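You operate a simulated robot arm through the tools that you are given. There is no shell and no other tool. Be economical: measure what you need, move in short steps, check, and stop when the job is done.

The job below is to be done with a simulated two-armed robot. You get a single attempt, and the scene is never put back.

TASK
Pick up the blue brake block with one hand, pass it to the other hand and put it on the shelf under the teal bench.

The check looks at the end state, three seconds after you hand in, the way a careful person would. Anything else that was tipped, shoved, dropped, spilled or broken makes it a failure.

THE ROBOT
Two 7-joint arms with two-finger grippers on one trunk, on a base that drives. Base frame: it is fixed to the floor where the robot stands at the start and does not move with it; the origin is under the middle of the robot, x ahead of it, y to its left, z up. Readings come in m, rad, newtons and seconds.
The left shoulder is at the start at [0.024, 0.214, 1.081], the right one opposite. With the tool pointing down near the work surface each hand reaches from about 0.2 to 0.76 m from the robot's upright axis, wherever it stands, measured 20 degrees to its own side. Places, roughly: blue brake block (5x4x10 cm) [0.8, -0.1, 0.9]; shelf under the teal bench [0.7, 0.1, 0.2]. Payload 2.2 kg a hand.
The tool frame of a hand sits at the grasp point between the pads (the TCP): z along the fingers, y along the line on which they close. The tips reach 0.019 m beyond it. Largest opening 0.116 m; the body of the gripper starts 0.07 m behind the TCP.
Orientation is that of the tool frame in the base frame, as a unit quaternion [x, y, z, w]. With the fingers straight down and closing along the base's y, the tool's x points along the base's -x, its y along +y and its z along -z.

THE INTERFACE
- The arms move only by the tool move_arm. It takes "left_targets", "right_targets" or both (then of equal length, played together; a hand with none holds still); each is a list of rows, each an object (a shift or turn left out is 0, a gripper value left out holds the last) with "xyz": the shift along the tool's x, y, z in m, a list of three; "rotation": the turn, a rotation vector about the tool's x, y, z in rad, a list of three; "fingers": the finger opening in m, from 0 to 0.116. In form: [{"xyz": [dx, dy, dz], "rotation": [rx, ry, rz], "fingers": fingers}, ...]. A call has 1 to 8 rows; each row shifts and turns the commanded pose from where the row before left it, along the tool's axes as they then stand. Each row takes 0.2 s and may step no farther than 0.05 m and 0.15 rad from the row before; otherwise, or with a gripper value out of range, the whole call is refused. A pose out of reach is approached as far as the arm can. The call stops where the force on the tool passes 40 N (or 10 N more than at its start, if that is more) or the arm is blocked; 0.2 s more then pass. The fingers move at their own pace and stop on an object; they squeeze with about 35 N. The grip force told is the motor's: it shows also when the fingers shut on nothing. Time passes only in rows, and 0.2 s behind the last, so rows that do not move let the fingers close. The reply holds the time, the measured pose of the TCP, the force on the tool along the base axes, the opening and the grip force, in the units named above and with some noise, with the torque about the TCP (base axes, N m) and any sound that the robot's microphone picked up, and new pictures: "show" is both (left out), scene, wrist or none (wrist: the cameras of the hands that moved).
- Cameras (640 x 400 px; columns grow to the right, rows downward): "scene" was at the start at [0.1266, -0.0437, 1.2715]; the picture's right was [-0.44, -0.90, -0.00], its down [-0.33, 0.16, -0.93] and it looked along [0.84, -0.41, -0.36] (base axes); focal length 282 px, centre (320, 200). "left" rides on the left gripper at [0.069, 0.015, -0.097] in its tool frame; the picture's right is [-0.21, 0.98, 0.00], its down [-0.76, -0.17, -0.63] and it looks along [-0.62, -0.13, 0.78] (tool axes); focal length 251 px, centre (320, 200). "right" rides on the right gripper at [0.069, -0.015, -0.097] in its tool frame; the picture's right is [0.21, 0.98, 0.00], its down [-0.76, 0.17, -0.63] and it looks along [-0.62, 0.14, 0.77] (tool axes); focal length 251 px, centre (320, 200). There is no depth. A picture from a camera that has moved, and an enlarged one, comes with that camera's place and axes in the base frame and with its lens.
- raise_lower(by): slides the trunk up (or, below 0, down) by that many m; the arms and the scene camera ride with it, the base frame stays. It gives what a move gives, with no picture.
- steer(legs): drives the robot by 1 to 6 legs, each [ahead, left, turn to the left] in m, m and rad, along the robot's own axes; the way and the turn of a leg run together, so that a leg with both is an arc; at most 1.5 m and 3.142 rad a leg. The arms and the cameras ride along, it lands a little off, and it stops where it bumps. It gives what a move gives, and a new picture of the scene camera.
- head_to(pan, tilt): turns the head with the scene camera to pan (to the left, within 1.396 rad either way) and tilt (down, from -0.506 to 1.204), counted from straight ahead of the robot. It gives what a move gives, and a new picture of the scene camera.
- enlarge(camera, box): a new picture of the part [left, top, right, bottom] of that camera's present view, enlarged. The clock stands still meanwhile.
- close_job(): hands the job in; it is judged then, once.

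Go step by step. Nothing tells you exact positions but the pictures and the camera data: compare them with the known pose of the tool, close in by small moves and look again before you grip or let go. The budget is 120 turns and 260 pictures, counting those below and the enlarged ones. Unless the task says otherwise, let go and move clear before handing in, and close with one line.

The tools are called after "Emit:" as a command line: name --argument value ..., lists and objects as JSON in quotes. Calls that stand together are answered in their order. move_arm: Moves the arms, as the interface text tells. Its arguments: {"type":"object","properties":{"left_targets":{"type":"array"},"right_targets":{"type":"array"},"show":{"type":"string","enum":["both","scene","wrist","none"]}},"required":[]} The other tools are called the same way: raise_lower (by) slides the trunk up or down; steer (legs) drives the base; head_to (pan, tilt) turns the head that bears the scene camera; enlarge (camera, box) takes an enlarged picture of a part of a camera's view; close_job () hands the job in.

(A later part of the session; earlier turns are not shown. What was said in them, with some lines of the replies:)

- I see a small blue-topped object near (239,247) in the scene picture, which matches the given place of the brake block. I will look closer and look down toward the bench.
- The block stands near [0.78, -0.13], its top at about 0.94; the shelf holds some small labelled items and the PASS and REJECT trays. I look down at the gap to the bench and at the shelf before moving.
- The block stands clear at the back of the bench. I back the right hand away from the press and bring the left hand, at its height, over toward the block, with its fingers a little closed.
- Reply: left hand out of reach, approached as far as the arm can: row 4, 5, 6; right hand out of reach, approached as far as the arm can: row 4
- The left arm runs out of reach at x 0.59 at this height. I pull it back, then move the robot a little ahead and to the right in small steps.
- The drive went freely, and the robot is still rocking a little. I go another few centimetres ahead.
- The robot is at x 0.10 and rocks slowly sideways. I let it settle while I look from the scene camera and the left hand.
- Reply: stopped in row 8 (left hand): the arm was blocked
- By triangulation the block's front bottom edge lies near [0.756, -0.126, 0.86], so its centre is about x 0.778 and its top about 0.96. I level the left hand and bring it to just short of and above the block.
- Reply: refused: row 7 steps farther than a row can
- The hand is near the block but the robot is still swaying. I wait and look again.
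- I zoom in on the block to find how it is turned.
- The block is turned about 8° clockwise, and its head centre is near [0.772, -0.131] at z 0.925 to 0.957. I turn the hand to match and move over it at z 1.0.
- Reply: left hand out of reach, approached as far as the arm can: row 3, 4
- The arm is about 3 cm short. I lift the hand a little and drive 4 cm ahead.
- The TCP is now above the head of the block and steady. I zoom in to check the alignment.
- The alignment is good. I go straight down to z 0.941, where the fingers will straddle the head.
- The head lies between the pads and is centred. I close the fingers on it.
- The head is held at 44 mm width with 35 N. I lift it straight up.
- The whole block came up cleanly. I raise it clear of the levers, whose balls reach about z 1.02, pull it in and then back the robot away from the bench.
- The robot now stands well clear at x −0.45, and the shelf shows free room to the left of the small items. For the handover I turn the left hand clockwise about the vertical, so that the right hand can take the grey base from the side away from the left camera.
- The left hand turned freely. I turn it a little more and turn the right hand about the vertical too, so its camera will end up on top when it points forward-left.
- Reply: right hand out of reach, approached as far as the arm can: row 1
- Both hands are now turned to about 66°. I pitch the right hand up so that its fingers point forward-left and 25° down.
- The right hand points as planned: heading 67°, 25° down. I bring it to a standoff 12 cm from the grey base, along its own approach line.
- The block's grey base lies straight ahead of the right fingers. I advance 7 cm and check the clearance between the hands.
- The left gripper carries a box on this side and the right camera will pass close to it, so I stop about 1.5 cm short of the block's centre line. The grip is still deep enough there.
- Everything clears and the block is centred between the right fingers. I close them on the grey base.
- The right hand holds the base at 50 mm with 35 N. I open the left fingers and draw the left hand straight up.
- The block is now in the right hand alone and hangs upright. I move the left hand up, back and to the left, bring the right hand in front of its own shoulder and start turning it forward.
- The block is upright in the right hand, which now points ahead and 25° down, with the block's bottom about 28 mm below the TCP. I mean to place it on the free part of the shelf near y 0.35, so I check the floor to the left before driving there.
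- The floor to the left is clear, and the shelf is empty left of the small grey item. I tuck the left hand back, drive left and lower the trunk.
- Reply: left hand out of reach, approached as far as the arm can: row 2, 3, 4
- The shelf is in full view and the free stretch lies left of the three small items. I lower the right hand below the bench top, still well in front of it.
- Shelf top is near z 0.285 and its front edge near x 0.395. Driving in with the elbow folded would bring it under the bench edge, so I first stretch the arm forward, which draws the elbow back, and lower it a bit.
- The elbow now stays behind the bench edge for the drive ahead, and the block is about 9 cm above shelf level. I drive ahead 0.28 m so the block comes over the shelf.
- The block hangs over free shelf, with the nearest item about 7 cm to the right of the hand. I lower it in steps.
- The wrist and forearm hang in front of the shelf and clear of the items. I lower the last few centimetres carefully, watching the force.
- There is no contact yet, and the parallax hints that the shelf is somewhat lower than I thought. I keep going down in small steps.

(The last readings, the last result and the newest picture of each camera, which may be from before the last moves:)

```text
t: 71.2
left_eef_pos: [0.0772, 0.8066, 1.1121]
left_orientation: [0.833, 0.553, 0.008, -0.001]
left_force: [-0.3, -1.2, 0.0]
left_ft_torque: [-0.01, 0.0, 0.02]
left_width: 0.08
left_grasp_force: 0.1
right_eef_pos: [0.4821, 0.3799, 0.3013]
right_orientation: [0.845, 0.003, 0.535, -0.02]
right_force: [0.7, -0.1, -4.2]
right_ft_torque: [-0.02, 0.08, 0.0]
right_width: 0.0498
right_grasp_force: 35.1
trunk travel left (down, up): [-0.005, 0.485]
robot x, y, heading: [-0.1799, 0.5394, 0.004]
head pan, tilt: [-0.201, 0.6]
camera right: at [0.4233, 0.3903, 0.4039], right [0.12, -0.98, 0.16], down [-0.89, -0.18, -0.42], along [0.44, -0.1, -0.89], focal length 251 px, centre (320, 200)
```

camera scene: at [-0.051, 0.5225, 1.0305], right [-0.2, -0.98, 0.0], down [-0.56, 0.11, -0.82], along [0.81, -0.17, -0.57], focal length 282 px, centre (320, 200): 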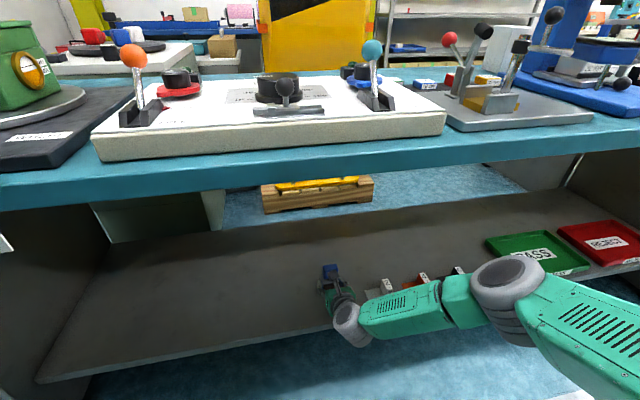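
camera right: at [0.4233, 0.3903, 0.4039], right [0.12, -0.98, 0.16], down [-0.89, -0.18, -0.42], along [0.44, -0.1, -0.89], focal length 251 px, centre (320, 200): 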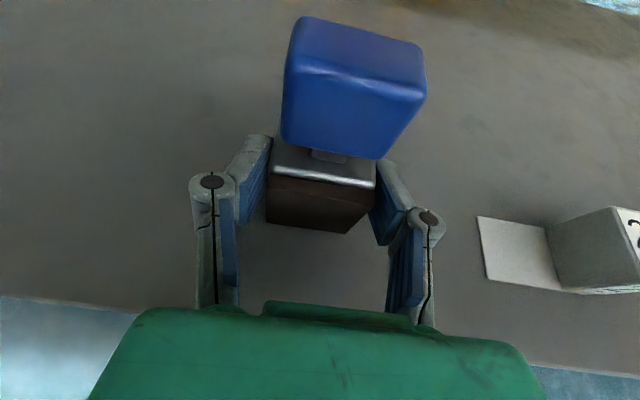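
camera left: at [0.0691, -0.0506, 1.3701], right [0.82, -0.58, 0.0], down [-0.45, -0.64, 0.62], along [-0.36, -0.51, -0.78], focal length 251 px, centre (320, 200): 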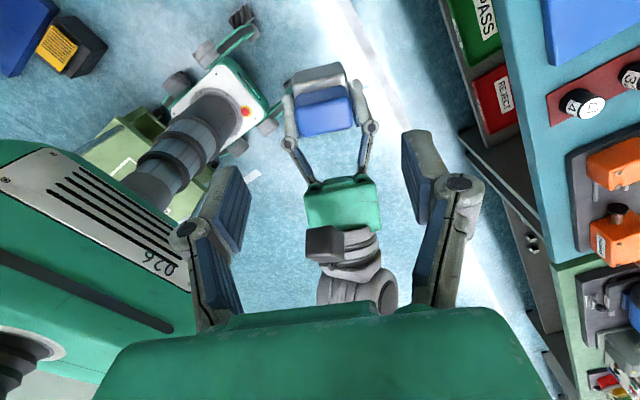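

From parallax the shelf lies near z 0.235, so contact should come at a TCP height near 0.263. I go down 2.4 cm, then check again.

Emit:
move_arm --right_targets '[{"xyz": [-0.0072, 0.0002, 0.0034]}, {"xyz": [-0.0072, 0.0002, 0.0034]}, {"xyz": [-0.0072, 0.0002, 0.0034]}, {}]' --show "both"

```text
t: 72.2
left_eef_pos: [0.0745, 0.8063, 1.1116]
left_orientation: [0.833, 0.553, 0.008, 0.001]
left_force: [0.0, -0.1, 0.2]
left_ft_torque: [0.0, -0.01, -0.04]
left_width: 0.0799
left_grasp_force: 0.0
right_eef_pos: [0.4845, 0.3799, 0.2826]
right_orientation: [0.841, 0.003, 0.54, -0.019]
right_force: [10.3, 3.5, 27.5]
right_ft_torque: [-0.48, -0.68, 0.2]
right_width: 0.05
right_grasp_force: 34.9
trunk travel left (down, up): [-0.005, 0.485]
robot x, y, heading: [-0.1829, 0.5371, -0.004]
head pan, tilt: [-0.201, 0.6]
camera scene: at [-0.0551, 0.524, 1.0313], right [-0.2, -0.98, 0.0], down [-0.55, 0.11, -0.83], along [0.81, -0.17, -0.56], focal length 282 px, centre (320, 200)
camera right: at [0.4259, 0.3908, 0.3859], right [0.12, -0.98, 0.17], down [-0.89, -0.18, -0.43], along [0.45, -0.1, -0.89], focal length 251 px, centre (320, 200)
```

scene: 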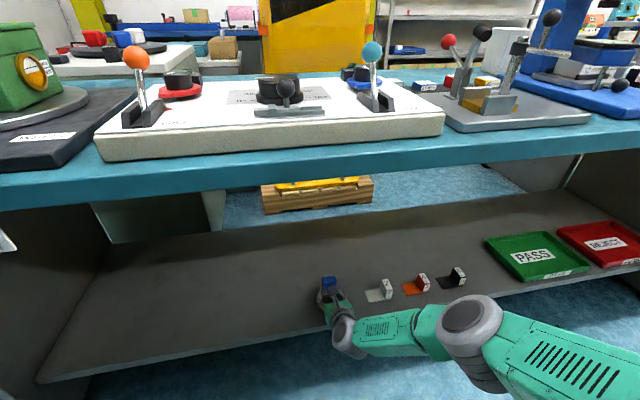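
right: 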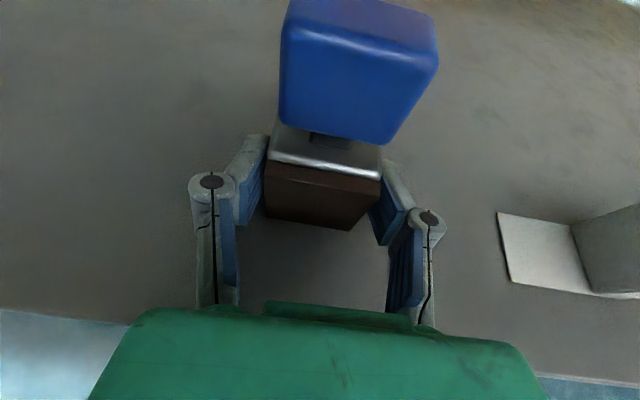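

The block has touched down: about 30 N upward, acting at the block's bottom, so the shelf is near z 0.255. I ease the pressure slightly and look before letting go.

Emit:
move_arm --right_targets '[{"xyz": [0.0027, -0.0001, -0.0013]}, {}]' --show "wrist"

Emit:
enlarge --camera "scene" --box '[280, 250, 400, 340]'

```text
t: 72.8
left_eef_pos: [0.075, 0.8063, 1.1123]
left_orientation: [0.833, 0.553, 0.009, -0.001]
left_force: [-1.0, -0.2, -0.1]
left_ft_torque: [0.02, -0.01, -0.01]
left_width: 0.08
left_grasp_force: 0.0
right_eef_pos: [0.4811, 0.3802, 0.2821]
right_orientation: [0.843, 0.002, 0.537, -0.019]
right_force: [7.7, 1.2, 19.2]
right_ft_torque: [-0.46, -0.93, 0.23]
right_width: 0.0497
right_grasp_force: 34.8
trunk travel left (down, up): [-0.005, 0.485]
robot x, y, heading: [-0.1794, 0.541, 0.002]
head pan, tilt: [-0.201, 0.6]
camera right: at [0.4242, 0.3904, 0.3861], right [0.12, -0.98, 0.17], down [-0.89, -0.18, -0.42], along [0.44, -0.1, -0.89], focal length 251 px, centre (320, 200)
```

right: 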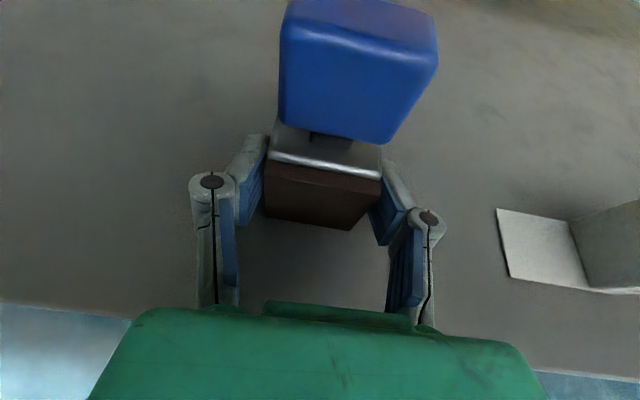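

```text
4.44 times, centred on (340, 295) of scene
camera zoom: at [-0.0541, 0.5232, 1.031], right [-0.2, -0.98, 0.0], down [-0.55, 0.11, -0.83], along [0.81, -0.17, -0.56], focal length 1254 px, centre (231, -222)
```

zoom: 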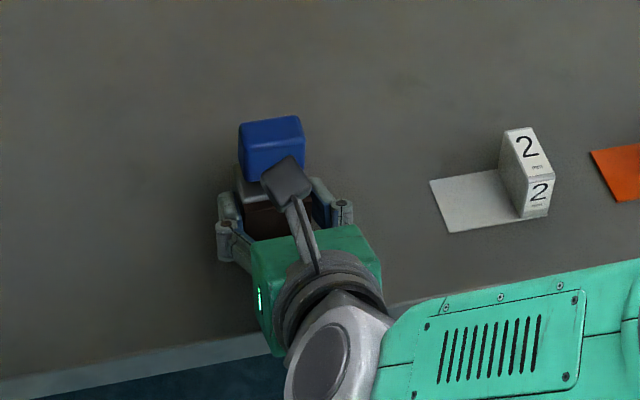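

The block has slid a few millimetres up in the fingers and still stands upright. I ease up a little more to remove the remaining push, then open.

Emit:
move_arm --right_targets '[{"xyz": [0.0032, -0.0001, -0.0015]}, {}]' --show "none"

```text
t: 73.4
left_eef_pos: [0.0765, 0.8055, 1.1121]
left_orientation: [0.833, 0.553, 0.009, -0.001]
left_force: [-0.3, 1.1, 0.1]
left_ft_torque: [-0.01, -0.01, 0.0]
left_width: 0.0801
left_grasp_force: 0.0
right_eef_pos: [0.4811, 0.3799, 0.283]
right_orientation: [0.845, 0.003, 0.535, -0.02]
right_force: [3.0, -0.9, 9.2]
right_ft_torque: [-0.28, -0.46, 0.03]
right_width: 0.0496
right_grasp_force: 34.9
trunk travel left (down, up): [-0.005, 0.485]
robot x, y, heading: [-0.1815, 0.5404, -0.002]
head pan, tilt: [-0.201, 0.6]
```

Emit:
move_arm --right_targets '[{"xyz": [0.003, -0.0001, -0.0014]}, {}, {"fingers": 0.056}, {"fingers": 0.065}, {"fingers": 0.08}, {"fingers": 0.09}]' --show "both"

```text
t: 74.8
left_eef_pos: [0.0767, 0.8067, 1.1123]
left_orientation: [0.833, 0.553, 0.009, 0.0]
left_force: [-0.2, 0.6, 0.6]
left_ft_torque: [0.01, -0.02, 0.0]
left_width: 0.0801
left_grasp_force: 0.1
right_eef_pos: [0.4814, 0.3797, 0.2875]
right_orientation: [0.845, 0.002, 0.535, -0.019]
right_force: [-0.8, -0.6, 0.0]
right_ft_torque: [-0.03, -0.03, 0.0]
right_width: 0.09
right_grasp_force: 0.0
trunk travel left (down, up): [-0.005, 0.485]
robot x, y, heading: [-0.1809, 0.5381, -0.005]
head pan, tilt: [-0.201, 0.6]
camera scene: at [-0.0514, 0.5222, 1.0305], right [-0.2, -0.98, 0.0], down [-0.56, 0.11, -0.82], along [0.81, -0.17, -0.57], focal length 282 px, centre (320, 200)
camera right: at [0.4237, 0.3905, 0.3905], right [0.12, -0.98, 0.16], down [-0.89, -0.18, -0.42], along [0.44, -0.1, -0.89], focal length 251 px, centre (320, 200)
```

scene: 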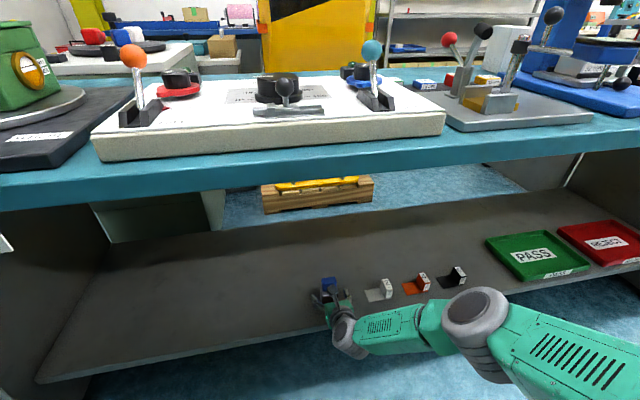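
right: 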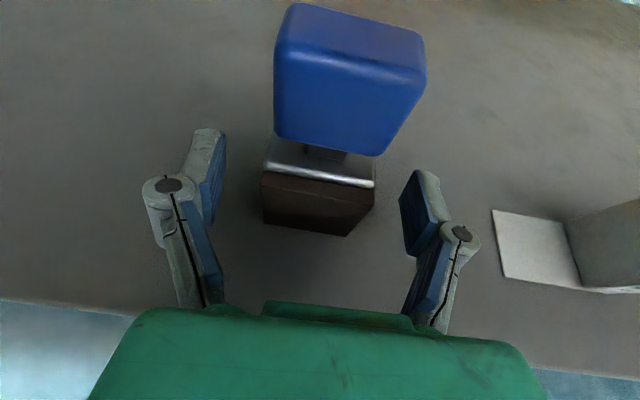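

The block stands free on the shelf between the open fingers. I draw the hand back along its approach line.

Emit:
move_arm --right_targets '[{"xyz": [0, 0, -0.02]}, {"xyz": [0, 0, -0.03]}, {"xyz": [0, 0, -0.03]}, {"xyz": [0, 0, -0.03]}]' --show "wrist"

Emit:
steer --legs '[[-0.3, 0.0, 0.0]]'

Emit:
enlarge --camera "scene" --box '[240, 180, 460, 320]'

```text
t: 75.8
left_eef_pos: [0.0755, 0.8046, 1.1122]
left_orientation: [0.833, 0.553, 0.009, -0.001]
left_force: [-0.2, 0.0, 0.5]
left_ft_torque: [0.01, -0.02, 0.01]
left_width: 0.0803
left_grasp_force: 0.2
right_eef_pos: [0.3805, 0.3768, 0.3356]
right_orientation: [0.844, 0.002, 0.536, -0.019]
right_force: [-0.2, -0.1, 0.3]
right_ft_torque: [-0.01, -0.01, -0.01]
right_width: 0.0901
right_grasp_force: 0.0
trunk travel left (down, up): [-0.005, 0.485]
robot x, y, heading: [-0.1785, 0.5385, -0.005]
head pan, tilt: [-0.201, 0.6]
camera right: at [0.3234, 0.3876, 0.439], right [0.12, -0.98, 0.16], down [-0.89, -0.18, -0.42], along [0.44, -0.1, -0.89], focal length 251 px, centre (320, 200)
```

right: 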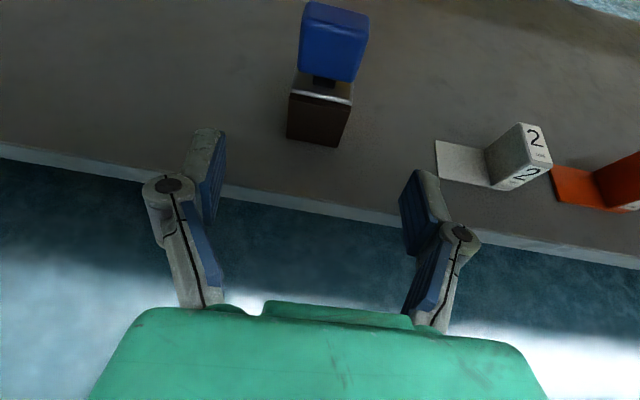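

```text
t: 77.9
left_eef_pos: [-0.2232, 0.8067, 1.1128]
left_orientation: [0.833, 0.553, 0.009, -0.001]
left_force: [0.2, -0.4, 0.7]
left_ft_torque: [0.02, -0.02, -0.01]
left_width: 0.0797
left_grasp_force: 0.0
right_eef_pos: [0.0833, 0.3783, 0.337]
right_orientation: [0.845, 0.003, 0.535, -0.02]
right_force: [1.2, -1.3, -0.5]
right_ft_torque: [-0.04, 0.0, 0.02]
right_width: 0.0899
right_grasp_force: 0.1
trunk travel left (down, up): [-0.005, 0.485]
robot x, y, heading: [-0.4774, 0.539, 0.002]
head pan, tilt: [-0.201, 0.6]
camera scene: at [-0.3501, 0.5225, 1.0307], right [-0.2, -0.98, 0.0], down [-0.56, 0.11, -0.82], along [0.81, -0.17, -0.57], focal length 282 px, centre (320, 200)
```

scene: 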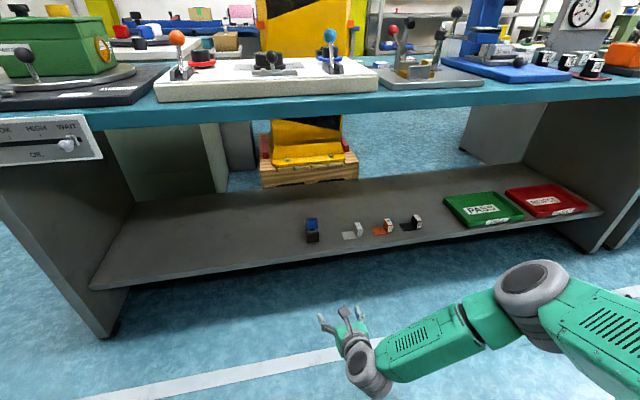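

```text
2.86 times, centred on (350, 250) of scene
camera zoom: at [-0.3501, 0.5225, 1.0307], right [-0.2, -0.98, 0.0], down [-0.56, 0.11, -0.82], along [0.81, -0.17, -0.57], focal length 806 px, centre (234, 57)
```

zoom: 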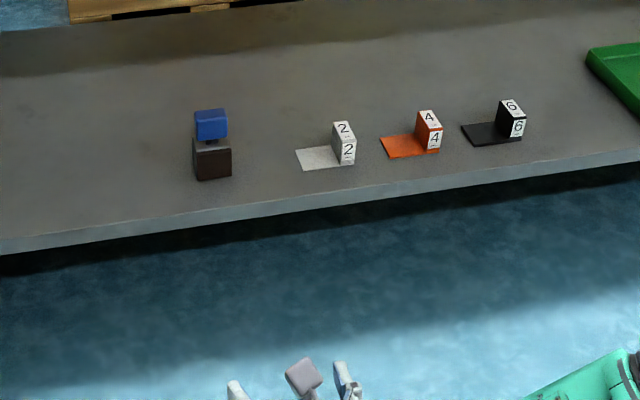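

The block stands upright on the shelf beside the untouched items, and both hands are clear, so I hand the job in.

Emit:
close_job

```text
The job is handed in.
```

The left hand picked up the blue brake block and passed it to the right hand, which set it upright on the shelf under the teal bench. I saw nothing else moved or tipped.
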